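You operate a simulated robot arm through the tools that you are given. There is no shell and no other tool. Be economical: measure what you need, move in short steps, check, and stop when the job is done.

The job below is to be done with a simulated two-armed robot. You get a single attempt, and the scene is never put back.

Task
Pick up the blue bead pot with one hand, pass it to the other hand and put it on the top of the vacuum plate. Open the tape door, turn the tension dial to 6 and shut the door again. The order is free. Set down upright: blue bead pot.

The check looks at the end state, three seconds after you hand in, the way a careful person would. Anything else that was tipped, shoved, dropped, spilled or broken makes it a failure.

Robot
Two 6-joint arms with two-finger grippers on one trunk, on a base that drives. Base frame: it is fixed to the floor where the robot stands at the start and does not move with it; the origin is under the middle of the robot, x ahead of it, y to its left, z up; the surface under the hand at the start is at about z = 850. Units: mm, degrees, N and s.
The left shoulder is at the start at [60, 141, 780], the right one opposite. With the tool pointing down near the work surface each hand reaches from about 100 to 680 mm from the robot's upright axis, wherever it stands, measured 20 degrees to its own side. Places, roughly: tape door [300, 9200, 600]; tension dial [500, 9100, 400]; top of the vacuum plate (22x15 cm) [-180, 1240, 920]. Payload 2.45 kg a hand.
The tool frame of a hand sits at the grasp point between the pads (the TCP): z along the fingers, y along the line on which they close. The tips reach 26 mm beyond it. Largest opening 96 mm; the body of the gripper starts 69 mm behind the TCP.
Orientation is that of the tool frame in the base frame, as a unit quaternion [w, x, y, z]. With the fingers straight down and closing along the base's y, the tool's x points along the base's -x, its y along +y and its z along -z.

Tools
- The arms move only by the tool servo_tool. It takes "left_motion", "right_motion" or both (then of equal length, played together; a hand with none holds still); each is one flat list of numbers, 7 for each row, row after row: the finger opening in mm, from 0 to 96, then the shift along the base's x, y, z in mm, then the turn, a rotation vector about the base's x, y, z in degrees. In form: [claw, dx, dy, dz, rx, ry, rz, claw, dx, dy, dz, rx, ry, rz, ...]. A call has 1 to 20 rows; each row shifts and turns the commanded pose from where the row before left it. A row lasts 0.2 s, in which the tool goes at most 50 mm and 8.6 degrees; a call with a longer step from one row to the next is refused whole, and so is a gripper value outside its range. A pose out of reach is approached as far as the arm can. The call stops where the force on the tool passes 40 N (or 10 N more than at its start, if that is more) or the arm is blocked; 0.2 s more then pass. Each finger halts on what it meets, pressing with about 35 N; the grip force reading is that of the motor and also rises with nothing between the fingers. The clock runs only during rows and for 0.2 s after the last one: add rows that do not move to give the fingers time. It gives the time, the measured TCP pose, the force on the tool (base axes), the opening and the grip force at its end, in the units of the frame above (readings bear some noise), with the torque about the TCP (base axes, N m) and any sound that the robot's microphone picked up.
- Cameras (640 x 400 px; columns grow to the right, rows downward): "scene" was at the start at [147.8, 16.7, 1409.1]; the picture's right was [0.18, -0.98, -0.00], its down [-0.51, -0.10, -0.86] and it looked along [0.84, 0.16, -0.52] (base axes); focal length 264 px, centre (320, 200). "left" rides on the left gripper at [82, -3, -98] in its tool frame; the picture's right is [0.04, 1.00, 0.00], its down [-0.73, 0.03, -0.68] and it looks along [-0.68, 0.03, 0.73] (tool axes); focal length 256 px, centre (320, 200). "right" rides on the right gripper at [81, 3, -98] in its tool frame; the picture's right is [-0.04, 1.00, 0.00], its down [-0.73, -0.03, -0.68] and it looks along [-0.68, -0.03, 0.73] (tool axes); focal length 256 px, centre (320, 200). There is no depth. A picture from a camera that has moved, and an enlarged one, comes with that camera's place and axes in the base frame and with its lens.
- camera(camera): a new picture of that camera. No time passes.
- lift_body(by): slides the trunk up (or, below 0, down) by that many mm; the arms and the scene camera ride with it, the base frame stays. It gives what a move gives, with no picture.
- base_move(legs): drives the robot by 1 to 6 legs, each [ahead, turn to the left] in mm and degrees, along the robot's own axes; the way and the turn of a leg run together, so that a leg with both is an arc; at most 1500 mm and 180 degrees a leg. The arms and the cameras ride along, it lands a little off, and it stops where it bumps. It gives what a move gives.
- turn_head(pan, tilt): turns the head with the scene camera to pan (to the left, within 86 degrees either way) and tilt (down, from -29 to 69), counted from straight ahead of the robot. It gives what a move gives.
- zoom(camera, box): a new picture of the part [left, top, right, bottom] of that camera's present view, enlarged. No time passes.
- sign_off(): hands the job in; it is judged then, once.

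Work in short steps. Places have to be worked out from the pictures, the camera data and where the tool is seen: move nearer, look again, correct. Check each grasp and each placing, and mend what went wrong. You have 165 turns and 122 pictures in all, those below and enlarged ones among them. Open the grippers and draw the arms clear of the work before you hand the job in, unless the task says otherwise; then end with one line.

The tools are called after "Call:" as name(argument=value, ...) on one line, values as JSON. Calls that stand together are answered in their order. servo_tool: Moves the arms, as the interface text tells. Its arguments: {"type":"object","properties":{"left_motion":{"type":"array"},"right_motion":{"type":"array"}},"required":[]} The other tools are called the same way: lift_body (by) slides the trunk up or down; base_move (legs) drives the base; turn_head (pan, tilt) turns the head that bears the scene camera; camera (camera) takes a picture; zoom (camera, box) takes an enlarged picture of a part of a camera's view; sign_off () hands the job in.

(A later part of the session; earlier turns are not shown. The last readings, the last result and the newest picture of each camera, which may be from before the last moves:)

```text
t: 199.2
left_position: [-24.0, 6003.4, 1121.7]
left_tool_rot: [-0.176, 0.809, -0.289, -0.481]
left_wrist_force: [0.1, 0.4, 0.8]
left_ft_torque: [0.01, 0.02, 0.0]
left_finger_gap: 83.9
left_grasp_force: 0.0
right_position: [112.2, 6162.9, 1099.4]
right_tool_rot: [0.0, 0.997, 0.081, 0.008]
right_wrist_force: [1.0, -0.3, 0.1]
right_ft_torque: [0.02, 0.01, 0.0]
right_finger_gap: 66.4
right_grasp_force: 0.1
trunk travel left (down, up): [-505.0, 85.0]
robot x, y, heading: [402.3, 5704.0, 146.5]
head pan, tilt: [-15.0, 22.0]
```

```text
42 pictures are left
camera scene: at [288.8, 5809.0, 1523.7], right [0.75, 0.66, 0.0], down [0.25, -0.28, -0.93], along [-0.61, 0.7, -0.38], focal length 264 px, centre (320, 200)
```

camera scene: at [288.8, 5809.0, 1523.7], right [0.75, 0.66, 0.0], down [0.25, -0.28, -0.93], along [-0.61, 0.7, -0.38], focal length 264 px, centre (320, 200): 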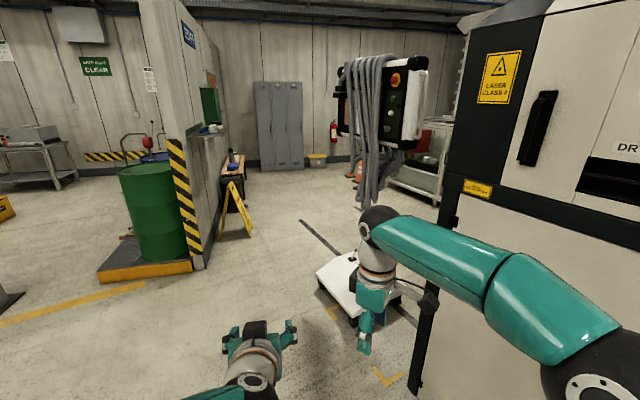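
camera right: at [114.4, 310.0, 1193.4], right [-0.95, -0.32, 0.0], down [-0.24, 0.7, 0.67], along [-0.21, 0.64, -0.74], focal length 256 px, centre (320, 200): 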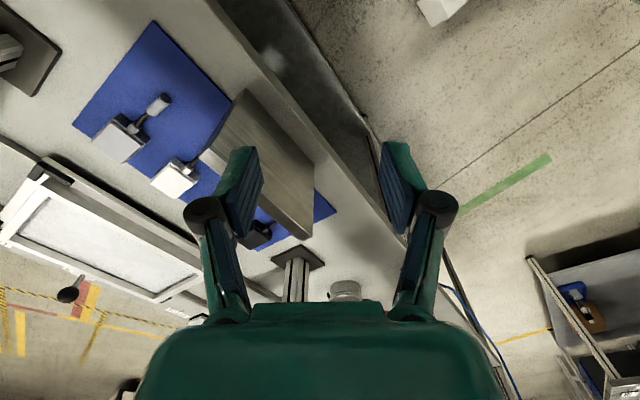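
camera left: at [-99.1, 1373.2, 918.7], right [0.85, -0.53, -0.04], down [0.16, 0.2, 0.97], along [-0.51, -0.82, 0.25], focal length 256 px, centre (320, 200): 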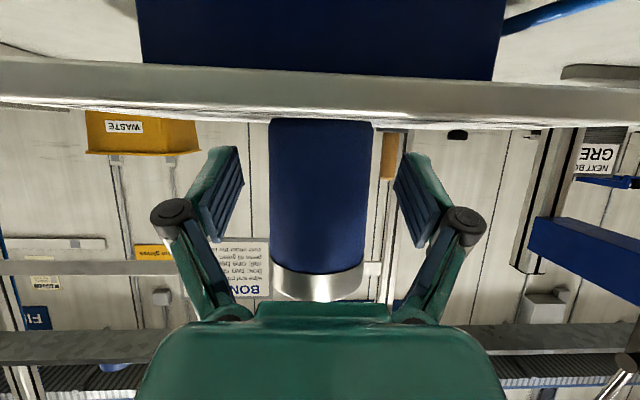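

The lane left of the stand and right of the yellow sign is about a metre wide. I drive along to just before it and look.

Call:
base_move(legs=[[1100, 0], [1150, 0], [0, -30], [0, -25]])

Call:
turn_head(pan=-20, tilt=22)

Call:
camera(camera="scene")

```text
t: 213.7
left_position: [-1441.9, 7545.3, 1121.1]
left_tool_rot: [0.384, -0.574, 0.639, 0.339]
left_wrist_force: [0.3, 0.4, -0.6]
left_ft_torque: [0.01, 0.01, -0.01]
left_finger_gap: 84.0
left_grasp_force: 0.1
right_position: [-1232.7, 7518.7, 1099.6]
right_tool_rot: [0.005, 0.916, -0.402, 0.008]
right_wrist_force: [-0.1, 1.2, -1.0]
right_ft_torque: [0.0, -0.02, 0.04]
right_finger_gap: 66.0
right_grasp_force: 0.0
trunk travel left (down, up): [-505.0, 85.0]
robot x, y, heading: [-1499.8, 7026.4, 89.2]
head pan, tilt: [-15.0, 22.0]
```

```text
t: 214.3
left_position: [-1440.8, 7545.6, 1121.0]
left_tool_rot: [0.384, -0.574, 0.639, 0.34]
left_wrist_force: [-0.8, 0.0, -0.1]
left_ft_torque: [0.04, 0.03, 0.01]
left_finger_gap: 84.1
left_grasp_force: 0.0
right_position: [-1232.3, 7517.7, 1100.3]
right_tool_rot: [0.004, 0.915, -0.403, 0.007]
right_wrist_force: [0.0, -0.1, 0.4]
right_ft_torque: [0.01, 0.0, -0.02]
right_finger_gap: 65.9
right_grasp_force: 0.1
trunk travel left (down, up): [-505.0, 85.0]
robot x, y, heading: [-1501.3, 7022.5, 89.6]
head pan, tilt: [-20.0, 22.0]
```

```text
41 pictures are left
camera scene: at [-1464.3, 7174.8, 1523.6], right [0.94, -0.35, 0.0], down [-0.13, -0.35, -0.93], along [0.33, 0.87, -0.38], focal length 264 px, centre (320, 200)
```

scene: 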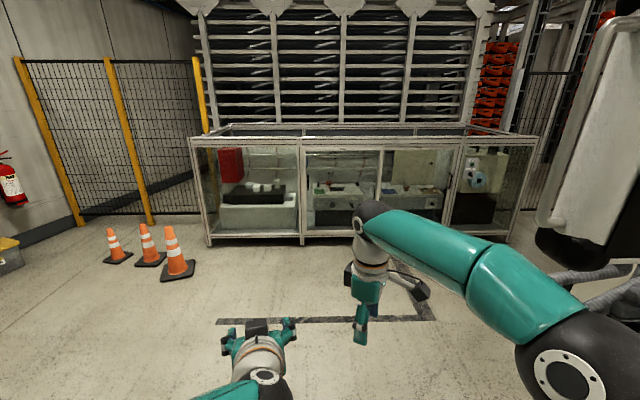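

A glass-fronted enclosure now faces me; the expected door is near pixel (413, 192) and the dial near (432, 211). I zoom there.

Call:
zoom(camera="scene", box=[340, 120, 550, 260])

Call:
turn_head(pan=-75, tilt=20)

Call:
camera(camera="scene")

```text
2.86 times, centred on (445, 190) of scene
camera zoom: at [-1464.3, 7174.8, 1523.6], right [0.94, -0.35, 0.0], down [-0.13, -0.35, -0.93], along [0.33, 0.87, -0.38], focal length 756 px, centre (-37, 229)
```

zoom: 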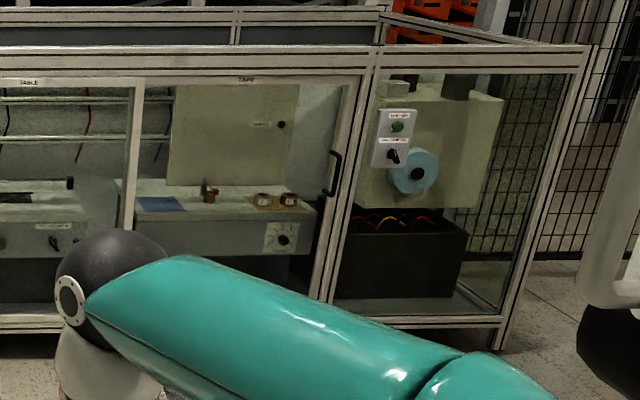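

```text
t: 215.6
left_position: [-1441.9, 7544.9, 1121.1]
left_tool_rot: [0.384, -0.574, 0.639, 0.34]
left_wrist_force: [-0.3, 0.1, -0.2]
left_ft_torque: [0.0, -0.02, 0.0]
left_finger_gap: 84.1
left_grasp_force: 0.0
right_position: [-1231.9, 7517.6, 1101.0]
right_tool_rot: [0.004, 0.915, -0.402, 0.006]
right_wrist_force: [-0.1, 0.3, -0.2]
right_ft_torque: [-0.01, -0.02, 0.01]
right_finger_gap: 66.2
right_grasp_force: 0.1
trunk travel left (down, up): [-505.0, 85.0]
robot x, y, heading: [-1494.8, 7020.7, 89.2]
head pan, tilt: [-75.0, 20.0]
```

```text
39 pictures are left
camera scene: at [-1407.8, 7110.9, 1527.0], right [0.25, -0.97, 0.0], down [-0.33, -0.09, -0.94], along [0.91, 0.23, -0.34], focal length 264 px, centre (320, 200)
```

scene: 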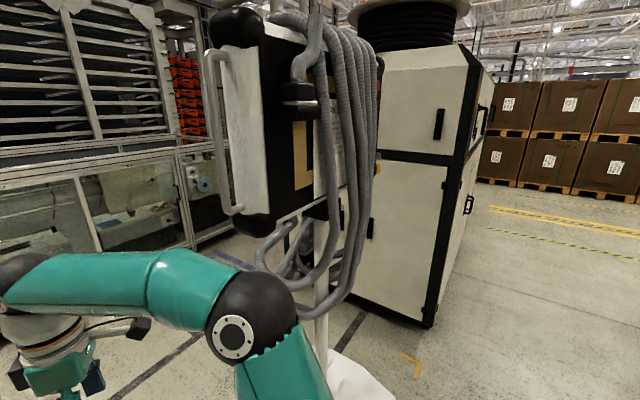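

The "TAPE" glass door has its handle on the right edge at about [652, 9093, 700] and hinges on the left; the dial is on a panel inside near the handle side. I drive to stand in front of its right end, keeping clear of the pendant.

Call:
base_move(legs=[[0, -9], [1500, 0], [0, -30], [0, -30], [0, -30]])

Call:
turn_head(pan=20, tilt=30)

Call:
camera(camera="scene")

```text
t: 228.5
left_position: [-735.5, 8357.0, 1121.8]
left_tool_rot: [0.508, 0.101, 0.853, -0.063]
left_wrist_force: [0.8, -1.0, -0.6]
left_ft_torque: [0.03, -0.05, 0.09]
left_finger_gap: 83.7
left_grasp_force: 0.1
right_position: [-788.9, 8154.1, 1099.3]
right_tool_rot: [-0.007, -0.303, 0.953, 0.0]
right_wrist_force: [0.4, 0.4, -0.5]
right_ft_torque: [0.09, 0.01, 0.04]
right_finger_gap: 65.9
right_grasp_force: 0.0
trunk travel left (down, up): [-505.0, 85.0]
robot x, y, heading: [-1242.1, 8535.3, -10.1]
head pan, tilt: [-75.0, 20.0]
stopped in leg 5: the robot was blocked; the commanded pose is now the measured one
```

```text
t: 230.2
left_position: [-736.9, 8361.2, 1124.0]
left_tool_rot: [0.51, 0.098, 0.852, -0.063]
left_wrist_force: [0.1, 0.2, 0.6]
left_ft_torque: [-0.05, 0.0, 0.0]
left_finger_gap: 84.1
left_grasp_force: 0.0
right_position: [-790.5, 8158.3, 1101.0]
right_tool_rot: [-0.007, -0.303, 0.953, -0.002]
right_wrist_force: [-0.6, -0.2, 0.5]
right_ft_torque: [0.01, 0.01, 0.02]
right_finger_gap: 66.2
right_grasp_force: 0.1
trunk travel left (down, up): [-505.0, 85.0]
robot x, y, heading: [-1237.1, 8538.3, -9.6]
head pan, tilt: [20.0, 30.0]
```

```text
38 pictures are left
camera scene: at [-1091.1, 8546.2, 1510.9], right [0.17, -0.98, 0.0], down [-0.49, -0.09, -0.87], along [0.85, 0.15, -0.5], focal length 264 px, centre (320, 200)
```

scene: 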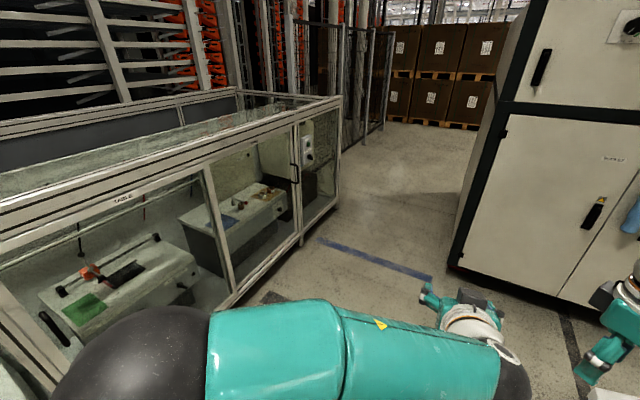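

The corridor is clear: enclosure face at distance, white machine only beyond the door's right end. I drive parallel to the face to stand before the door's right part, then turn to face it.

Call:
base_move(legs=[[0, -2], [850, 0], [820, 0], [0, 28], [0, 28], [0, 28]])

Call:
turn_head(pan=0, tilt=40)

Call:
camera(camera="scene")

```text
t: 237.3
left_position: [459.7, 8094.4, 1125.1]
left_tool_rot: [0.509, 0.113, 0.85, -0.071]
left_wrist_force: [-0.6, -0.6, 0.1]
left_ft_torque: [0.0, -0.02, 0.02]
left_finger_gap: 83.8
left_grasp_force: 0.1
right_position: [383.8, 7894.6, 1103.1]
right_tool_rot: [-0.027, -0.286, 0.958, 0.012]
right_wrist_force: [-20.1, 4.3, -2.7]
right_ft_torque: [-0.59, -2.38, -0.11]
right_finger_gap: 66.1
right_grasp_force: 0.2
trunk travel left (down, up): [-505.0, 85.0]
robot x, y, heading: [-38.2, 8287.3, -12.5]
head pan, tilt: [20.0, 30.0]
stopped in leg 3: the force on the tool passed its limit at 187 N (the readings are from after the stop); the commanded pose is now the measured one
```

```text
t: 238.1
left_position: [459.4, 8093.1, 1125.0]
left_tool_rot: [0.509, 0.114, 0.85, -0.072]
left_wrist_force: [0.0, -0.4, 1.1]
left_ft_torque: [0.0, -0.02, 0.0]
left_finger_gap: 84.0
left_grasp_force: 0.0
right_position: [383.8, 7894.5, 1105.6]
right_tool_rot: [-0.027, -0.285, 0.958, 0.012]
right_wrist_force: [-24.3, 7.6, -6.1]
right_ft_torque: [-0.86, -2.7, 0.01]
right_finger_gap: 66.2
right_grasp_force: 0.0
trunk travel left (down, up): [-505.0, 85.0]
robot x, y, heading: [-34.5, 8291.9, -12.6]
head pan, tilt: [0.0, 40.0]
```

```text
37 pictures are left
camera scene: at [102.5, 8259.0, 1496.1], right [-0.22, -0.98, 0.0], down [-0.62, 0.14, -0.77], along [0.75, -0.17, -0.64], focal length 264 px, centre (320, 200)
```

scene: 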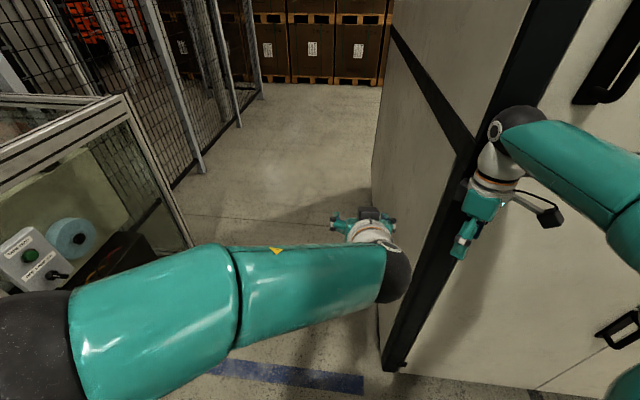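

The right hand touched the white machine's side. I back off at once, then draw both hands in before manoeuvring further.

Call:
base_move(legs=[[-120, 0]])

Call:
servo_tool(left_motion=[60, -15, 15, 15, 0, 0, 0, 60, -15, 15, 15, 0, 0, 0, 60, -15, 15, 15, 0, 0, 0, 60, -15, 15, 15, 0, 0, 0, 60, -15, 15, 15, 0, 0, 0], right_motion=[66, -20, 2, 0, 0, 0, 0, 66, -20, 2, 0, 0, 0, 0, 66, -20, 2, 0, 0, 0, 0, 66, -20, 2, 0, 0, 0, 0, 66, -20, 2, 0, 0, 0, 0])

Call:
camera(camera="scene")

```text
t: 239.4
left_position: [342.6, 8120.2, 1123.2]
left_tool_rot: [0.508, 0.114, 0.851, -0.072]
left_wrist_force: [-0.8, -0.2, 0.2]
left_ft_torque: [0.01, 0.03, 0.02]
left_finger_gap: 84.0
left_grasp_force: 0.0
right_position: [267.3, 7920.7, 1103.1]
right_tool_rot: [-0.026, -0.286, 0.958, 0.012]
right_wrist_force: [-0.7, -0.1, -0.3]
right_ft_torque: [-0.02, -0.07, -0.04]
right_finger_gap: 65.9
right_grasp_force: 0.0
trunk travel left (down, up): [-505.0, 85.0]
robot x, y, heading: [-155.7, 8315.7, -12.6]
head pan, tilt: [0.0, 40.0]
```

```text
t: 240.6
left_position: [268.3, 8193.7, 1199.5]
left_tool_rot: [0.508, 0.113, 0.851, -0.071]
left_wrist_force: [-0.5, 0.9, 0.5]
left_ft_torque: [0.02, 0.02, 0.03]
left_finger_gap: 60.1
left_grasp_force: 0.0
right_position: [170.8, 7931.5, 1103.6]
right_tool_rot: [-0.027, -0.285, 0.958, 0.011]
right_wrist_force: [-0.6, -0.2, -1.2]
right_ft_torque: [-0.01, 0.0, -0.05]
right_finger_gap: 66.1
right_grasp_force: 0.0
trunk travel left (down, up): [-505.0, 85.0]
robot x, y, heading: [-153.1, 8312.1, -12.4]
head pan, tilt: [0.0, 40.0]
```

```text
36 pictures are left
camera scene: at [-12.9, 8285.0, 1495.7], right [-0.22, -0.98, 0.0], down [-0.63, 0.14, -0.77], along [0.75, -0.17, -0.64], focal length 264 px, centre (320, 200)
```

scene: 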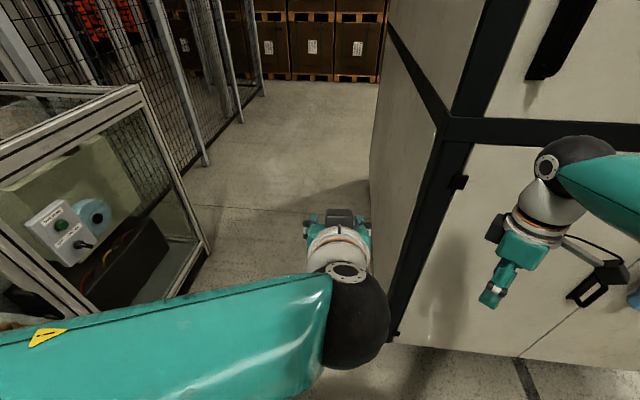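

Both hands are in. I steer left-forward around the machine corner and turn to face the enclosure.

Call:
base_move(legs=[[0, 12], [420, 0], [250, 45], [0, 14], [0, 13]])

Call:
camera(camera="scene")

```text
t: 248.2
left_position: [652.3, 8819.9, 1199.4]
left_tool_rot: [0.422, -0.493, 0.703, 0.292]
left_wrist_force: [0.1, -0.5, 0.2]
left_ft_torque: [0.01, 0.0, 0.02]
left_finger_gap: 60.0
left_grasp_force: 0.1
right_position: [903.7, 8701.0, 1103.7]
right_tool_rot: [0.028, 0.859, -0.512, 0.01]
right_wrist_force: [-0.7, 0.3, 0.3]
right_ft_torque: [0.0, -0.01, -0.01]
right_finger_gap: 66.0
right_grasp_force: 0.0
trunk travel left (down, up): [-505.0, 85.0]
robot x, y, heading: [531.5, 8399.0, 73.0]
head pan, tilt: [0.0, 40.0]
```

```text
35 pictures are left
camera scene: at [572.8, 8539.3, 1495.6], right [0.96, -0.29, 0.0], down [-0.19, -0.61, -0.77], along [0.22, 0.73, -0.64], focal length 264 px, centre (320, 200)
```

scene: 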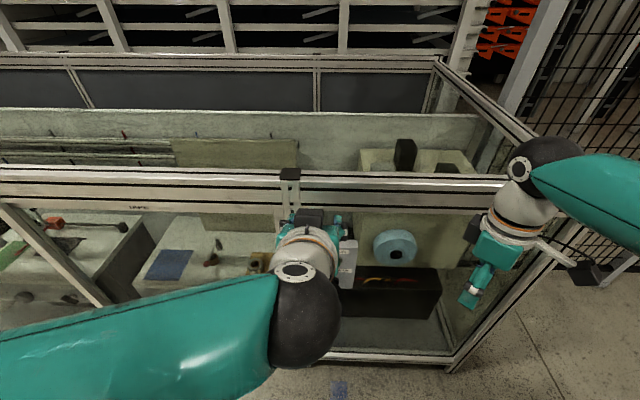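

I'm now square to the face at about 650 mm. I lower the trunk 250 mm to work at handle height, back up 70 mm, and look.

Call:
base_move(legs=[[-70, 0]])

Call:
lift_body(by=-250)

Call:
turn_head(pan=5, tilt=35)

Call:
camera(camera="scene")

Call:
camera(camera="left")

```text
t: 249.2
left_position: [631.4, 8753.5, 1200.0]
left_tool_rot: [0.424, -0.492, 0.702, 0.292]
left_wrist_force: [0.3, -0.8, 0.5]
left_ft_torque: [0.0, -0.01, -0.02]
left_finger_gap: 59.9
left_grasp_force: 0.0
right_position: [882.2, 8634.3, 1105.6]
right_tool_rot: [0.026, 0.859, -0.512, 0.01]
right_wrist_force: [-0.3, -1.2, 0.0]
right_ft_torque: [0.05, -0.01, -0.01]
right_finger_gap: 66.4
right_grasp_force: 0.0
trunk travel left (down, up): [-505.0, 85.0]
robot x, y, heading: [509.3, 8332.5, 73.0]
head pan, tilt: [0.0, 40.0]
```

```text
t: 251.8
left_position: [630.9, 8755.7, 949.7]
left_tool_rot: [0.422, -0.492, 0.704, 0.29]
left_wrist_force: [-0.4, 0.0, 0.5]
left_ft_torque: [0.02, 0.01, 0.05]
left_finger_gap: 60.1
left_grasp_force: 0.0
right_position: [883.3, 8635.6, 854.4]
right_tool_rot: [0.027, 0.859, -0.512, 0.01]
right_wrist_force: [-0.2, -0.7, -0.4]
right_ft_torque: [0.03, 0.04, 0.02]
right_finger_gap: 66.0
right_grasp_force: 0.0
trunk travel left (down, up): [-255.0, 335.0]
robot x, y, heading: [508.9, 8335.2, 73.2]
head pan, tilt: [0.0, 40.0]
```

```text
t: 252.5
left_position: [631.8, 8754.0, 950.4]
left_tool_rot: [0.422, -0.493, 0.703, 0.291]
left_wrist_force: [0.7, 0.9, 0.2]
left_ft_torque: [0.02, -0.01, -0.01]
left_finger_gap: 60.0
left_grasp_force: 0.1
right_position: [883.5, 8634.8, 853.8]
right_tool_rot: [0.027, 0.859, -0.512, 0.009]
right_wrist_force: [0.6, 0.1, 0.5]
right_ft_torque: [0.01, -0.02, -0.03]
right_finger_gap: 66.0
right_grasp_force: 0.0
trunk travel left (down, up): [-255.0, 335.0]
robot x, y, heading: [511.6, 8333.7, 73.2]
head pan, tilt: [5.0, 35.0]
```

```text
34 pictures are left
camera scene: at [546.6, 8479.0, 1253.1], right [0.98, -0.21, 0.0], down [-0.12, -0.56, -0.82], along [0.17, 0.8, -0.57], focal length 264 px, centre (320, 200)
```

scene: 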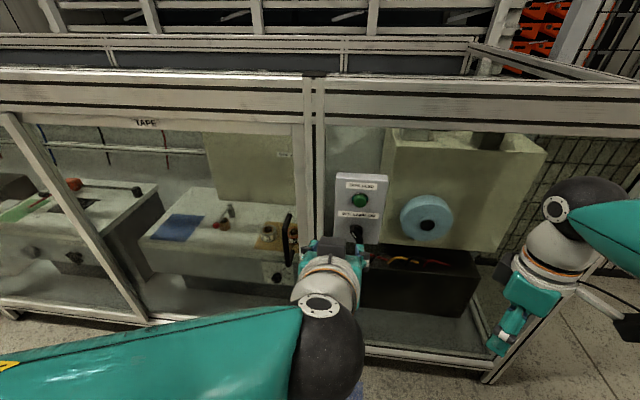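

```text
33 pictures are left
camera left: at [592.2, 8635.0, 924.9], right [-0.94, 0.33, -0.04], down [-0.12, -0.22, 0.97], along [0.31, 0.92, 0.25], focal length 256 px, centre (320, 200)
```

left: 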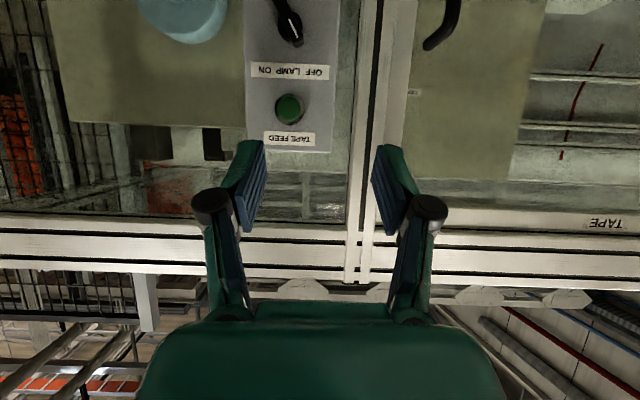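

The handle bar is near [572, 9023], spanning z≈634–815. I move the open left hand to a pregrasp about 90 mm in front of it.

Call:
servo_tool(left_motion=[80, -10, 10, -27, 0, 0, 0, 80, -10, 20, -27, 0, 0, 0, 80, -10, 25, -27, 0, 0, 0, 80, -10, 25, -27, 0, 0, 0, 80, -10, 25, -27, 0, 0, 0, 80, -10, 25, -27, 0, 0, 0, 80, -10, 25, -27, 0, 0, 0, 80, -11, 25, -26, 0, 0, 0, 80, 0, 0, 0, 0, 0, 0])

Call:
camera(camera="left")

Call:
camera(camera="scene")

```text
t: 254.5
left_position: [552.6, 8936.3, 734.9]
left_tool_rot: [0.422, -0.493, 0.703, 0.292]
left_wrist_force: [0.0, 0.8, -0.6]
left_ft_torque: [0.02, 0.01, -0.02]
left_finger_gap: 80.0
left_grasp_force: 0.0
right_position: [883.8, 8635.4, 855.7]
right_tool_rot: [0.028, 0.859, -0.512, 0.01]
right_wrist_force: [0.7, -1.4, 0.3]
right_ft_torque: [-0.01, -0.01, -0.02]
right_finger_gap: 65.7
right_grasp_force: 0.1
trunk travel left (down, up): [-255.0, 335.0]
robot x, y, heading: [513.2, 8333.1, 72.7]
head pan, tilt: [5.0, 35.0]
```

```text
32 pictures are left
camera left: at [512.6, 8816.5, 709.7], right [-0.94, 0.33, -0.04], down [-0.12, -0.22, 0.97], along [0.31, 0.92, 0.25], focal length 256 px, centre (320, 200)
```

left: 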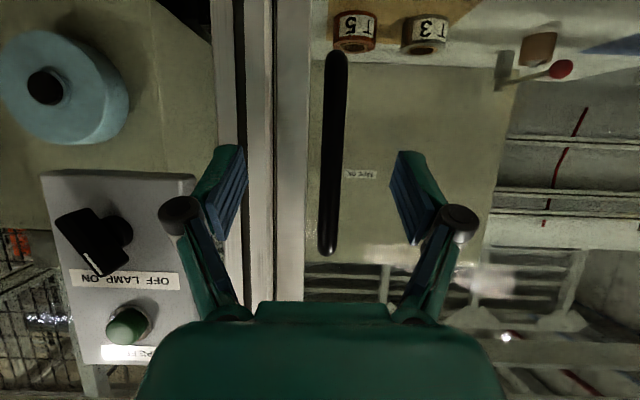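

```text
31 pictures are left
camera scene: at [546.5, 8479.3, 1253.1], right [0.98, -0.21, 0.0], down [-0.12, -0.56, -0.82], along [0.17, 0.8, -0.57], focal length 264 px, centre (320, 200)
```

scene: 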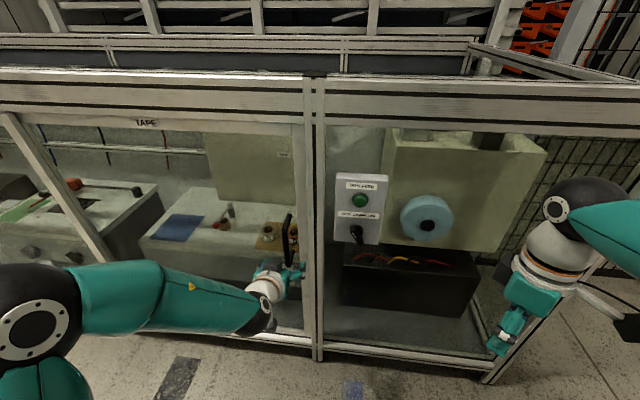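

The bar sits nearly centred between the fingers, about 88 mm ahead. I move in 80 mm and close on it.

Call:
servo_tool(left_motion=[80, 5, 19, 0, 0, 0, 0, 80, 5, 20, 0, 0, 0, 0, 80, 5, 20, 0, 0, 0, 0, 80, 4, 19, 0, 0, 0, 0, 60, 0, 0, 0, 0, 0, 0, 40, 0, 0, 0, 0, 0, 0, 20, 0, 0, 0, 0, 0, 0, 5, 0, 0, 0, 0, 0, 0, 5, 0, 0, 0, 0, 0, 0, 5, 0, 0, 0, 0, 0, 0])

Call:
camera(camera="left")

```text
t: 256.7
left_position: [571.1, 9016.4, 733.0]
left_tool_rot: [0.422, -0.493, 0.702, 0.291]
left_wrist_force: [-4.3, 10.4, -0.6]
left_ft_torque: [-0.84, 0.34, -0.13]
left_finger_gap: 14.6
left_grasp_force: 39.4
right_position: [883.5, 8635.7, 854.4]
right_tool_rot: [0.029, 0.859, -0.512, 0.01]
right_wrist_force: [0.2, 0.7, -0.7]
right_ft_torque: [0.02, 0.05, -0.01]
right_finger_gap: 65.9
right_grasp_force: 0.0
trunk travel left (down, up): [-255.0, 335.0]
robot x, y, heading: [511.7, 8333.9, 73.1]
head pan, tilt: [5.0, 35.0]
```

```text
30 pictures are left
camera left: at [532.2, 8896.3, 708.0], right [-0.94, 0.32, -0.04], down [-0.12, -0.22, 0.97], along [0.3, 0.92, 0.25], focal length 256 px, centre (320, 200)
```

left: 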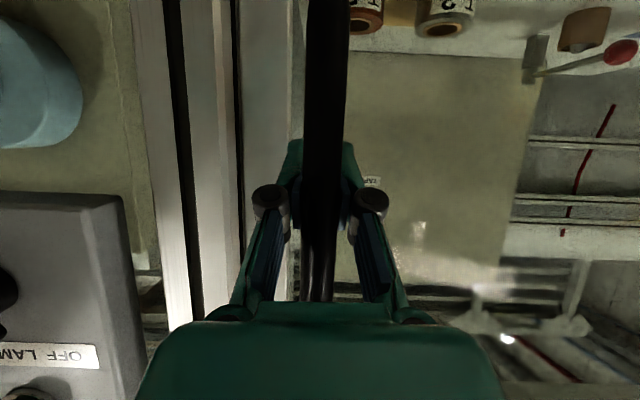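

The bar is gripped (14.6 mm). For the pull I want the shoulder lower relative to the hand, so I release, back the hand off, lower the trunk 180 mm, and return to the bar.

Call:
servo_tool(left_motion=[30, 0, 0, 0, 0, 0, 0, 60, 0, 0, 0, 0, 0, 0, 80, 0, 0, 0, 0, 0, 0, 80, -6, -20, 0, 0, 0, 0, 80, -6, -20, 0, 0, 0, 0, 80, -6, -20, 0, 0, 0, 0, 80, -6, -20, 0, 0, 0, 0])

Call:
lift_body(by=-180)

Call:
servo_tool(left_motion=[80, 0, 0, 30, 0, 0, 0, 80, 0, 0, 30, 0, 0, 0, 80, 0, 0, 30, 0, 0, 0, 80, 0, 0, 30, 0, 0, 0, 80, 0, 0, 30, 0, 0, 0, 80, 0, 0, 30, 0, 0, 0, 80, 6, 20, 0, 0, 0, 0, 80, 6, 20, 0, 0, 0, 0, 80, 6, 20, 0, 0, 0, 0, 80, 6, 20, 0, 0, 0, 0, 50, 0, 0, 0, 0, 0, 0, 20, 0, 0, 0, 0, 0, 0, 5, 0, 0, 0, 0, 0, 0, 5, 0, 0, 0, 0, 0, 0, 5, 0, 0, 0, 0, 0, 0])

```text
t: 258.3
left_position: [546.1, 8935.4, 737.6]
left_tool_rot: [0.423, -0.493, 0.703, 0.291]
left_wrist_force: [0.3, 0.6, 0.6]
left_ft_torque: [-0.04, -0.04, 0.01]
left_finger_gap: 80.0
left_grasp_force: 0.1
right_position: [883.9, 8636.2, 854.4]
right_tool_rot: [0.028, 0.859, -0.511, 0.01]
right_wrist_force: [0.7, -0.4, 0.1]
right_ft_torque: [0.01, -0.02, -0.03]
right_finger_gap: 66.0
right_grasp_force: 0.0
trunk travel left (down, up): [-255.0, 335.0]
robot x, y, heading: [509.9, 8331.2, 73.1]
head pan, tilt: [5.0, 35.0]
```

```text
t: 260.3
left_position: [546.6, 8935.5, 556.4]
left_tool_rot: [0.421, -0.493, 0.703, 0.292]
left_wrist_force: [-0.1, -0.5, -0.1]
left_ft_torque: [0.0, 0.0, 0.01]
left_finger_gap: 79.6
left_grasp_force: 0.1
right_position: [883.2, 8636.2, 675.3]
right_tool_rot: [0.027, 0.859, -0.512, 0.009]
right_wrist_force: [0.3, 0.3, 0.5]
right_ft_torque: [0.01, 0.01, 0.01]
right_finger_gap: 66.1
right_grasp_force: 0.1
trunk travel left (down, up): [-75.0, 515.0]
robot x, y, heading: [508.6, 8337.0, 73.1]
head pan, tilt: [5.0, 35.0]
```

```text
t: 263.5
left_position: [569.9, 9015.1, 735.6]
left_tool_rot: [0.422, -0.493, 0.703, 0.292]
left_wrist_force: [5.0, 5.6, 0.5]
left_ft_torque: [-0.15, 0.14, 0.06]
left_finger_gap: 14.3
left_grasp_force: 39.9
right_position: [884.5, 8636.6, 674.0]
right_tool_rot: [0.028, 0.859, -0.512, 0.01]
right_wrist_force: [-0.4, 0.5, 0.3]
right_ft_torque: [-0.01, -0.01, 0.0]
right_finger_gap: 66.2
right_grasp_force: 0.0
trunk travel left (down, up): [-75.0, 515.0]
robot x, y, heading: [508.5, 8334.6, 72.9]
head pan, tilt: [5.0, 35.0]
```

Gripped again. I pull along the door's arc for the first 10°, with the hand yawing along.

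Call:
servo_tool(left_motion=[5, -6.1, -13.4, 0, 0, 0, -1.25, 5, -6.1, -13.4, 0, 0, 0, -1.25, 5, -6.1, -13.4, 0, 0, 0, -1.25, 5, -6.1, -13.4, 0, 0, 0, -1.25, 5, -7.2, -12.9, 0, 0, 0, -1.25, 5, -7.2, -12.9, 0, 0, 0, -1.25, 5, -7.2, -12.9, 0, 0, 0, -1.25, 5, -7.2, -12.9, 0, 0, 0, -1.25])

Call:
camera(camera="scene")

```text
t: 265.3
left_position: [515.7, 8910.1, 736.0]
left_tool_rot: [0.446, -0.429, 0.744, 0.253]
left_wrist_force: [-0.1, -1.1, -0.9]
left_ft_torque: [-0.03, -0.02, -0.02]
left_finger_gap: 5.1
left_grasp_force: 0.1
right_position: [884.0, 8635.2, 675.4]
right_tool_rot: [0.027, 0.859, -0.511, 0.01]
right_wrist_force: [-0.2, 0.2, -0.3]
right_ft_torque: [0.0, 0.01, -0.01]
right_finger_gap: 66.2
right_grasp_force: 0.0
trunk travel left (down, up): [-75.0, 515.0]
robot x, y, heading: [511.2, 8335.9, 73.1]
head pan, tilt: [5.0, 35.0]
```

```text
29 pictures are left
camera scene: at [546.6, 8479.1, 1073.1], right [0.98, -0.21, 0.0], down [-0.12, -0.56, -0.82], along [0.17, 0.8, -0.57], focal length 264 px, centre (320, 200)
```

scene: 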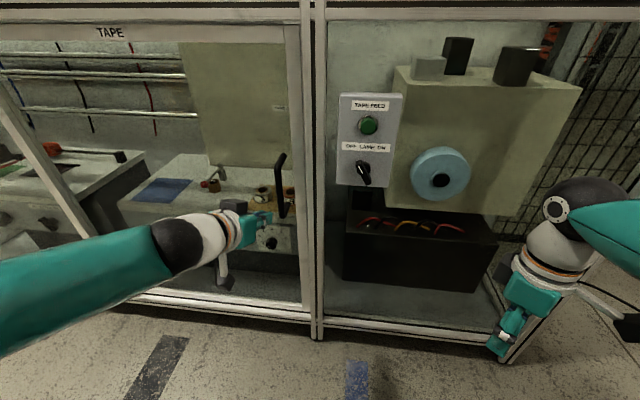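

The grip slipped off the bar. Better to hook: tilt the left hand so one finger goes behind the vertical bar. I retreat, pitch down further, and yaw the hand to point rightward.

Call:
servo_tool(left_motion=[70, -23, -12, 5, -6.7, 3.4, 0, 70, -23, -12, 5, -6.7, 3.4, 0, 70, -23, -12, 5, -6.7, 3.4, 0, 70, -23, -12, 5, -6.7, 3.4, 0, 70, 0, 0, 0, 0, 0, -8, 70, 0, 0, 0, 0, 0, -8, 70, 0, 0, 0, 0, 0, -8, 70, 0, 0, 0, 0, 0, -8, 70, 0, 0, 0, 0, 0, -8, 70, 0, 0, 0, 0, 0, -8, 70, 0, 0, 0, 0, 0, -8, 70, 0, 0, 0, 0, 0, -8, 70, 0, 0, 0, 0, 0, -8, 70, 0, 0, 0, 0, 0, -8])

Call:
camera(camera="scene")

```text
t: 268.3
left_position: [427.1, 8861.0, 756.1]
left_tool_rot: [0.267, 0.16, 0.948, -0.063]
left_wrist_force: [0.4, -0.7, 0.1]
left_ft_torque: [0.0, 0.0, 0.03]
left_finger_gap: 69.9
left_grasp_force: 0.0
right_position: [883.6, 8635.7, 674.3]
right_tool_rot: [0.027, 0.859, -0.512, 0.011]
right_wrist_force: [-0.4, -1.1, 0.2]
right_ft_torque: [0.0, -0.04, 0.02]
right_finger_gap: 66.0
right_grasp_force: 0.1
trunk travel left (down, up): [-75.0, 515.0]
robot x, y, heading: [511.0, 8332.2, 73.2]
head pan, tilt: [5.0, 35.0]
```

```text
28 pictures are left
camera scene: at [546.5, 8479.1, 1073.1], right [0.98, -0.21, 0.0], down [-0.12, -0.56, -0.82], along [0.17, 0.8, -0.57], focal length 264 px, centre (320, 200)
```

scene: 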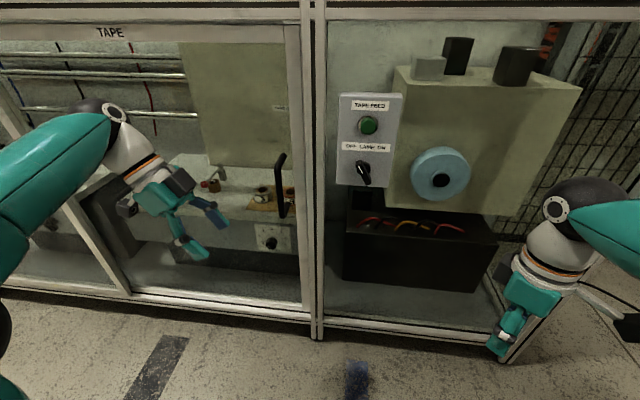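

The hand now points down-right with its fingers straddling front-to-back. I tilt it 10° more and move it toward the door, just left of the bar.

Call:
servo_tool(left_motion=[70, 10, 30, -3, -1.95, -4.6, 0, 70, 12, 31, -3, -1.95, -4.6, 0, 70, 12.5, 31, -3, 0, 0, 0, 70, 12.5, 31, -3, 0, 0, 0, 70, 12.5, 31, -3, 0, 0, 0, 70, 0, 0, 0, 0, 0, 0])

Call:
zoom(camera="scene", box=[180, 100, 340, 260])

Call:
camera(camera="left")

```text
t: 269.7
left_position: [480.4, 8953.4, 702.6]
left_tool_rot: [0.348, 0.154, 0.921, -0.082]
left_wrist_force: [0.8, -0.1, 0.1]
left_ft_torque: [-0.03, -0.03, -0.02]
left_finger_gap: 69.9
left_grasp_force: 0.0
left hand out of reach, approached as far as the arm can: row 3, 4, 5
right_position: [884.3, 8636.5, 675.4]
right_tool_rot: [0.028, 0.859, -0.512, 0.01]
right_wrist_force: [0.1, 0.4, -1.1]
right_ft_torque: [-0.04, 0.0, 0.02]
right_finger_gap: 66.0
right_grasp_force: 0.1
trunk travel left (down, up): [-75.0, 515.0]
robot x, y, heading: [511.7, 8334.5, 72.9]
head pan, tilt: [5.0, 35.0]
```

```text
2.50 times, centred on (260, 180) of scene
camera zoom: at [546.6, 8479.4, 1073.1], right [0.98, -0.21, 0.0], down [-0.12, -0.56, -0.82], along [0.17, 0.8, -0.57], focal length 661 px, centre (470, 250)
```

zoom: 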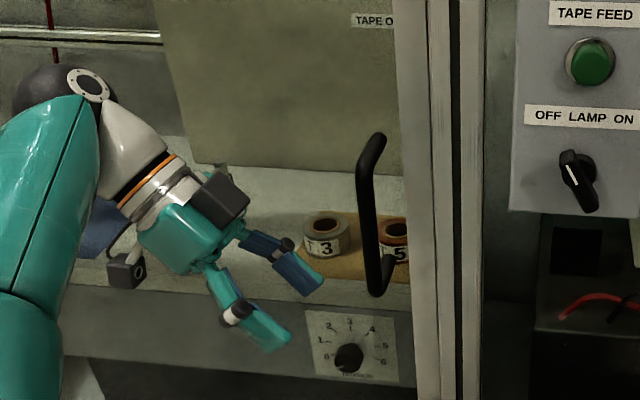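

```text
26 pictures are left
camera left: at [361.2, 8992.6, 722.8], right [0.31, 0.95, -0.07], down [0.12, 0.04, 0.99], along [0.94, -0.32, -0.1], focal length 256 px, centre (320, 200)
```

left: 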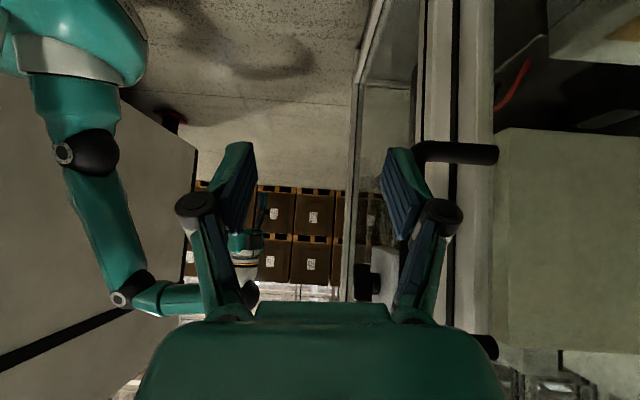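

The side view shows the bar at M≈8736 with a 59 mm standoff, z 668–810. The arm was at its reach limit, so I raise the trunk 200 mm, bring the hand down and back a bit, then drive 100 mm closer.

Call:
lift_body(by=200)

Call:
servo_tool(left_motion=[70, -4, -12, -30, 0, 0, 0, 70, -4, -13, -30, 0, 0, 0, 70, -4, -13, -30, 0, 0, 0, 70, 0, 0, -30, 0, 0, 0, 70, 0, 0, -30, 0, 0, 0, 70, 0, 0, -17, 0, 0, 0])

Call:
base_move(legs=[[100, 0]])

Call:
camera(camera="left")

```text
t: 271.9
left_position: [480.0, 8952.7, 902.1]
left_tool_rot: [0.346, 0.153, 0.922, -0.082]
left_wrist_force: [-0.4, 0.6, 0.4]
left_ft_torque: [-0.01, 0.0, 0.02]
left_finger_gap: 69.8
left_grasp_force: 0.1
right_position: [884.3, 8636.7, 874.2]
right_tool_rot: [0.026, 0.859, -0.511, 0.01]
right_wrist_force: [-0.1, 0.5, -1.0]
right_ft_torque: [0.0, -0.01, 0.01]
right_finger_gap: 66.3
right_grasp_force: 0.1
trunk travel left (down, up): [-275.0, 315.0]
robot x, y, heading: [511.3, 8334.8, 73.1]
head pan, tilt: [5.0, 35.0]
```

```text
t: 273.3
left_position: [466.2, 8913.0, 737.4]
left_tool_rot: [0.347, 0.154, 0.922, -0.082]
left_wrist_force: [-0.6, 0.3, 0.8]
left_ft_torque: [0.03, 0.02, 0.03]
left_finger_gap: 70.1
left_grasp_force: 0.1
right_position: [883.2, 8635.1, 875.1]
right_tool_rot: [0.028, 0.859, -0.511, 0.01]
right_wrist_force: [0.2, 0.8, 0.1]
right_ft_torque: [-0.01, 0.0, 0.0]
right_finger_gap: 66.0
right_grasp_force: 0.0
trunk travel left (down, up): [-275.0, 315.0]
robot x, y, heading: [515.6, 8330.2, 73.1]
head pan, tilt: [5.0, 35.0]
```

```text
t: 274.4
left_position: [497.6, 9013.1, 739.0]
left_tool_rot: [0.346, 0.154, 0.922, -0.083]
left_wrist_force: [-0.3, 0.0, 0.4]
left_ft_torque: [-0.02, 0.01, -0.01]
left_finger_gap: 69.9
left_grasp_force: 0.0
right_position: [914.6, 8734.9, 873.6]
right_tool_rot: [0.028, 0.859, -0.511, 0.01]
right_wrist_force: [-0.2, 0.0, -0.4]
right_ft_torque: [0.01, 0.0, 0.0]
right_finger_gap: 66.4
right_grasp_force: 0.1
trunk travel left (down, up): [-275.0, 315.0]
robot x, y, heading: [546.6, 8430.5, 73.2]
head pan, tilt: [5.0, 35.0]
```

```text
25 pictures are left
camera left: at [378.2, 9053.1, 756.8], right [0.31, 0.95, -0.07], down [0.12, 0.04, 0.99], along [0.94, -0.32, -0.1], focal length 256 px, centre (320, 200)
```

left: 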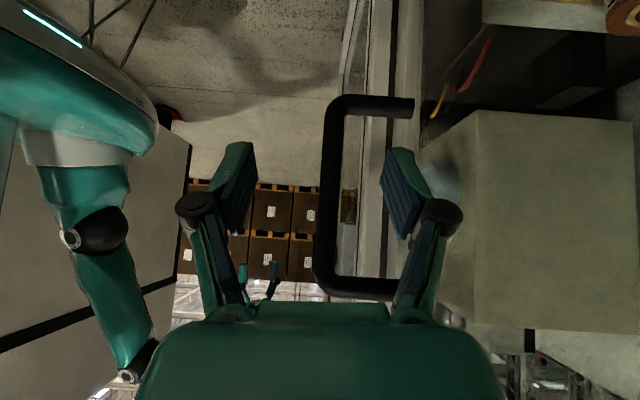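

The bar lies cleanly between the two fingers, with the rear finger fitting in the standoff gap. I slide the hand 68 mm to the right so the rear finger is behind the bar.

Call:
servo_tool(left_motion=[70, -2.5, -7.6, 0, 0, 0, 0, 70, 16, -5, 0, 0, 0, 0, 70, 16, -5, 0, 0, 0, 0, 70, 16, -5, 0, 0, 0, 0, 70, 16, -5, 0, 0, 0, 0, 70, 0, 0, 0, 0, 0, 0])

Call:
zoom(camera="scene", box=[180, 100, 380, 300])

```text
t: 275.8
left_position: [556.8, 8984.4, 737.8]
left_tool_rot: [0.346, 0.155, 0.922, -0.082]
left_wrist_force: [0.1, 0.9, -0.5]
left_ft_torque: [0.0, -0.02, -0.01]
left_finger_gap: 69.8
left_grasp_force: 0.0
right_position: [914.6, 8735.3, 874.0]
right_tool_rot: [0.028, 0.859, -0.511, 0.009]
right_wrist_force: [0.0, 0.4, -0.2]
right_ft_torque: [0.02, -0.01, -0.01]
right_finger_gap: 66.1
right_grasp_force: 0.0
trunk travel left (down, up): [-275.0, 315.0]
robot x, y, heading: [535.5, 8428.5, 73.1]
head pan, tilt: [5.0, 35.0]
```

```text
2.00 times, centred on (280, 200) of scene
camera zoom: at [577.5, 8578.8, 1273.1], right [0.98, -0.21, 0.0], down [-0.12, -0.56, -0.82], along [0.17, 0.8, -0.57], focal length 529 px, centre (400, 200)
```

zoom: 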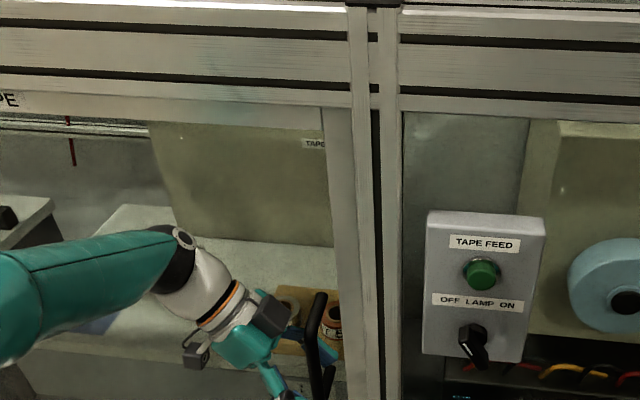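

The rear finger is visibly behind the bar. I pull along the door arc.

Call:
servo_tool(left_motion=[70, -6.5, -13.2, 0, 0, 0, 0, 70, -6.5, -13.2, 0, 0, 0, -1, 70, -6.5, -13.2, 0, 0, 0, -1, 70, -6.5, -13.2, 0, 0, 0, -1, 70, -7.6, -12.6, 0, 0, 0, -1.2, 70, -7.6, -12.6, 0, 0, 0, -1.2, 70, -7.6, -12.6, 0, 0, 0, -1.2, 70, -7.6, -12.6, 0, 0, 0, -1.2])

Call:
camera(camera="scene")

```text
t: 276.5
left_position: [545.8, 8969.5, 736.0]
left_tool_rot: [0.345, 0.157, 0.923, -0.072]
left_wrist_force: [4.1, 22.7, -7.2]
left_ft_torque: [0.19, 0.15, 0.09]
left_finger_gap: 84.2
left_grasp_force: 10.0
right_position: [915.6, 8737.3, 874.8]
right_tool_rot: [0.029, 0.858, -0.513, 0.01]
right_wrist_force: [0.3, 0.5, 0.5]
right_ft_torque: [0.0, 0.02, -0.01]
right_finger_gap: 65.9
right_grasp_force: 0.1
trunk travel left (down, up): [-275.0, 315.0]
robot x, y, heading: [537.8, 8432.9, 72.9]
head pan, tilt: [5.0, 35.0]
stopped in row 3 (left hand): the force on the tool passed its limit at 48 N (the readings are from after the stop); the commanded pose is now the measured one
```

```text
23 pictures are left
camera scene: at [578.2, 8581.9, 1272.7], right [0.98, -0.21, 0.0], down [-0.12, -0.56, -0.82], along [0.17, 0.8, -0.58], focal length 264 px, centre (320, 200)
```

scene: 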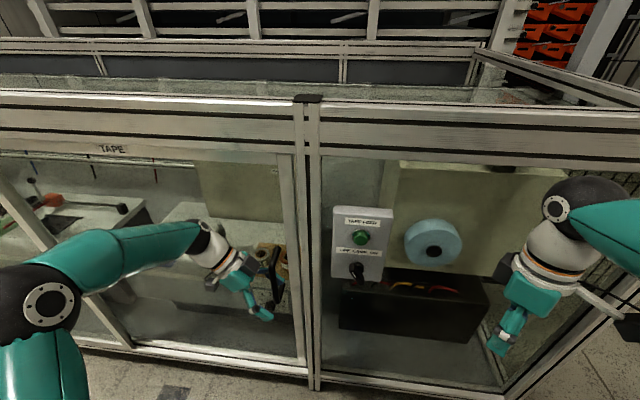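

The door resists more than the finger motor holds (the gap spread to 84 mm). I open to the full 96 mm so the finger rests on its mechanical stop, then pull again.

Call:
servo_tool(left_motion=[96, 0, 0, 0, 0, 0, 0, 96, 0, 0, 0, 0, 0, 0, 96, -1, -3, 0, 0, 0, 0, 96, -1, -3, 0, 0, 0, 0, 96, -1, -3, 0, 0, 0, 0])

Call:
servo_tool(left_motion=[96, -2, -5, 0, 0, 0, 0, 96, -3, -6, 0, 0, 0, 0, 96, -4, -8, 0, 0, 0, 0, 96, -5, -10, 0, 0, 0, 0])

```text
t: 277.7
left_position: [545.5, 8963.1, 740.0]
left_tool_rot: [0.347, 0.156, 0.923, -0.063]
left_wrist_force: [4.3, 11.7, -1.7]
left_ft_torque: [0.2, 0.14, -0.02]
left_finger_gap: 95.9
left_grasp_force: 0.0
right_position: [915.1, 8735.2, 875.7]
right_tool_rot: [0.028, 0.859, -0.512, 0.009]
right_wrist_force: [0.0, -0.3, 0.4]
right_ft_torque: [-0.01, 0.01, 0.0]
right_finger_gap: 65.9
right_grasp_force: 0.1
trunk travel left (down, up): [-275.0, 315.0]
robot x, y, heading: [538.2, 8429.7, 72.7]
head pan, tilt: [5.0, 35.0]
stopped in row 5 (left hand): the force on the tool passed its limit at 43 N (the readings are from after the stop); the commanded pose is now the measured one
```

```text
t: 278.1
left_position: [544.6, 8962.6, 742.6]
left_tool_rot: [0.347, 0.153, 0.924, -0.053]
left_wrist_force: [4.3, 12.7, -2.6]
left_ft_torque: [0.12, 0.14, -0.03]
left_finger_gap: 96.1
left_grasp_force: 0.0
right_position: [914.8, 8735.2, 875.3]
right_tool_rot: [0.028, 0.858, -0.512, 0.009]
right_wrist_force: [0.7, -0.6, -0.1]
right_ft_torque: [0.03, 0.0, 0.02]
right_finger_gap: 65.7
right_grasp_force: 0.0
trunk travel left (down, up): [-275.0, 315.0]
robot x, y, heading: [542.2, 8434.1, 72.7]
head pan, tilt: [5.0, 35.0]
stopped in row 2 (left hand): the force on the tool passed its limit at 44 N (the readings are from after the stop); the commanded pose is now the measured one
```

The door holds against a slow 44 N pull, as a magnetic catch would. I give slack, then pull with a quicker tug.

Call:
servo_tool(left_motion=[96, 2, 8, 0, 0, 0, 0, 96, 0, 0, 0, 0, 0, 0, 96, -12, -40, 0, 0, 0, 0, 96, -6, -14, 0, 0, 0, 0])

Call:
zoom(camera="scene", box=[180, 80, 360, 400])

```text
t: 278.9
left_position: [543.5, 8964.1, 743.3]
left_tool_rot: [0.348, 0.148, 0.925, -0.043]
left_wrist_force: [3.3, 11.7, -3.8]
left_ft_torque: [-0.44, 0.21, -0.04]
left_finger_gap: 96.5
left_grasp_force: 0.1
right_position: [915.5, 8736.2, 877.3]
right_tool_rot: [0.028, 0.858, -0.512, 0.01]
right_wrist_force: [-0.3, -1.2, 0.0]
right_ft_torque: [0.02, -0.01, 0.02]
right_finger_gap: 65.9
right_grasp_force: 0.0
trunk travel left (down, up): [-275.0, 315.0]
robot x, y, heading: [542.9, 8430.2, 72.9]
head pan, tilt: [5.0, 35.0]
stopped in row 3 (left hand): the force on the tool passed its limit at 75 N (the readings are from after the stop); the commanded pose is now the measured one
```

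```text
1.25 times, centred on (270, 240) of scene
camera zoom: at [577.4, 8580.1, 1273.0], right [0.98, -0.21, 0.0], down [-0.12, -0.56, -0.82], along [0.17, 0.8, -0.57], focal length 331 px, centre (382, 150)
```

zoom: 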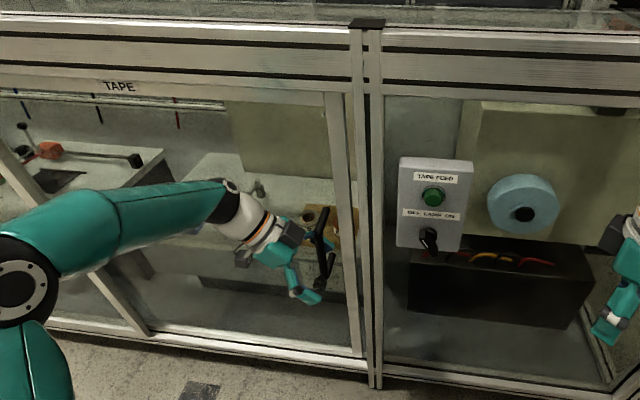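

Even 75 N did not open it, so it is probably a sliding door. I close on the bar and try sliding it left along the face.

Call:
servo_tool(left_motion=[60, 3, 9, 0, 0, 0, 0, 30, 3, 9, 0, 0, 0, 0, 5, 0, 0, 0, 0, 0, 0, 5, 0, 0, 0, 0, 0, 0, 5, 0, 0, 0, 0, 0, 0, 5, 0, 0, 0, 0, 0, 0])

Call:
servo_tool(left_motion=[5, -5, 1.6, 0, 0, 0, 0, 5, -9, 3, 0, 0, 0, 0, 5, -9, 3, 0, 0, 0, 0, 5, -9, 3, 0, 0, 0, 0])

Call:
zoom(camera="scene", box=[180, 80, 360, 400])

```text
t: 279.8
left_position: [551.1, 8994.5, 746.6]
left_tool_rot: [0.35, 0.142, 0.925, -0.028]
left_wrist_force: [16.1, 40.9, -6.1]
left_ft_torque: [-0.69, 0.33, -0.31]
left_finger_gap: 33.0
left_grasp_force: 20.7
right_position: [915.9, 8738.8, 875.6]
right_tool_rot: [0.029, 0.858, -0.512, 0.011]
right_wrist_force: [0.0, 0.0, 0.5]
right_ft_torque: [0.0, -0.01, -0.01]
right_finger_gap: 65.9
right_grasp_force: 0.1
trunk travel left (down, up): [-275.0, 315.0]
robot x, y, heading: [540.0, 8431.8, 72.8]
head pan, tilt: [5.0, 35.0]
stopped in row 4 (left hand): the force on the tool passed its limit at 45 N (the readings are from after the stop); the commanded pose is now the measured one
```

```text
t: 280.8
left_position: [519.2, 9003.5, 745.6]
left_tool_rot: [0.347, 0.142, 0.927, -0.027]
left_wrist_force: [13.0, 47.4, 0.7]
left_ft_torque: [-0.83, -0.55, -0.23]
left_finger_gap: 37.8
left_grasp_force: 24.4
right_position: [915.3, 8739.9, 875.6]
right_tool_rot: [0.029, 0.858, -0.512, 0.01]
right_wrist_force: [0.9, -0.1, 0.5]
right_ft_torque: [0.02, 0.0, 0.0]
right_finger_gap: 66.1
right_grasp_force: 0.1
trunk travel left (down, up): [-275.0, 315.0]
robot x, y, heading: [541.5, 8433.7, 72.7]
head pan, tilt: [5.0, 35.0]
```

```text
1.25 times, centred on (270, 240) of scene
camera zoom: at [578.9, 8584.4, 1272.5], right [0.98, -0.21, 0.0], down [-0.12, -0.56, -0.82], along [0.17, 0.8, -0.58], focal length 331 px, centre (382, 150)
```

zoom: 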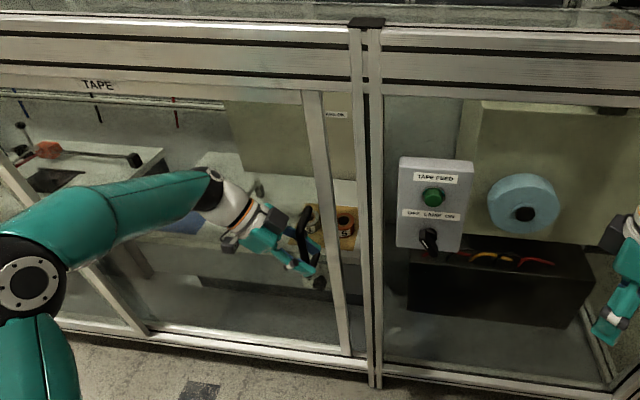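

It slides: the door moved left about 30 mm. The sideways hand can't reach far enough left, so I release, slip the hand off the bar to the left, back away, and turn it to point forward again.

Call:
servo_tool(left_motion=[50, 0, 0, 0, 0, 0, 0, 80, -4, -12, 0, 0, 0, 0, 80, -19, 6, 0, 0, 0, 0, 80, -19, 6, 0, 0, 0, 0, 80, -19, 6, 0, 0, 0, 0, 80, -15, 5, 0, 0, 0, 0, 80, -9, -28, 0, 0, 0, 0, 80, -9, -28, 0, 0, 0, 0, 80, -9, -28, 0, 0, 0, 0, 80, -6, -18, 0, 0, 0, 8, 80, 0, 0, 0, 0, 0, 8, 80, 0, 0, 0, 0, 0, 8, 80, 0, 0, 0, 0, 0, 8, 80, 0, 0, 0, 0, 0, 8, 80, 0, 0, 0, 0, 0, 8, 80, 0, 0, 0, 0, 0, 8, 80, 0, 0, 0, 0, 0, 8, 80, 0, 0, 0, 0, 0, 8, 80, 0, 0, 0, 0, 0, 8])

Call:
camera(camera="left")

```text
t: 284.8
left_position: [408.2, 8902.9, 744.9]
left_tool_rot: [0.291, -0.451, 0.824, 0.181]
left_wrist_force: [-0.2, -0.2, 0.9]
left_ft_torque: [0.03, 0.02, 0.03]
left_finger_gap: 79.9
left_grasp_force: 0.1
left hand out of reach, approached as far as the arm can: row 19
right_position: [914.8, 8734.6, 878.1]
right_tool_rot: [0.027, 0.859, -0.512, 0.01]
right_wrist_force: [-0.1, 0.2, -0.5]
right_ft_torque: [0.02, 0.0, -0.03]
right_finger_gap: 66.1
right_grasp_force: 0.1
trunk travel left (down, up): [-275.0, 315.0]
robot x, y, heading: [542.5, 8433.3, 72.6]
head pan, tilt: [5.0, 35.0]
```

```text
20 pictures are left
camera left: at [345.9, 8793.2, 768.0], right [-0.86, 0.5, 0.01], down [0.07, 0.1, 0.99], along [0.5, 0.86, -0.12], focal length 256 px, centre (320, 200)
```

left: 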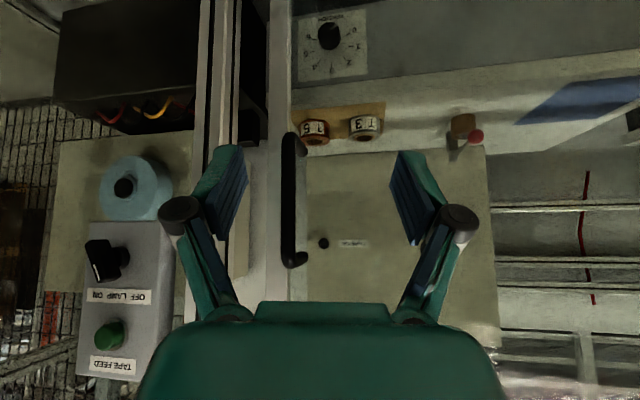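

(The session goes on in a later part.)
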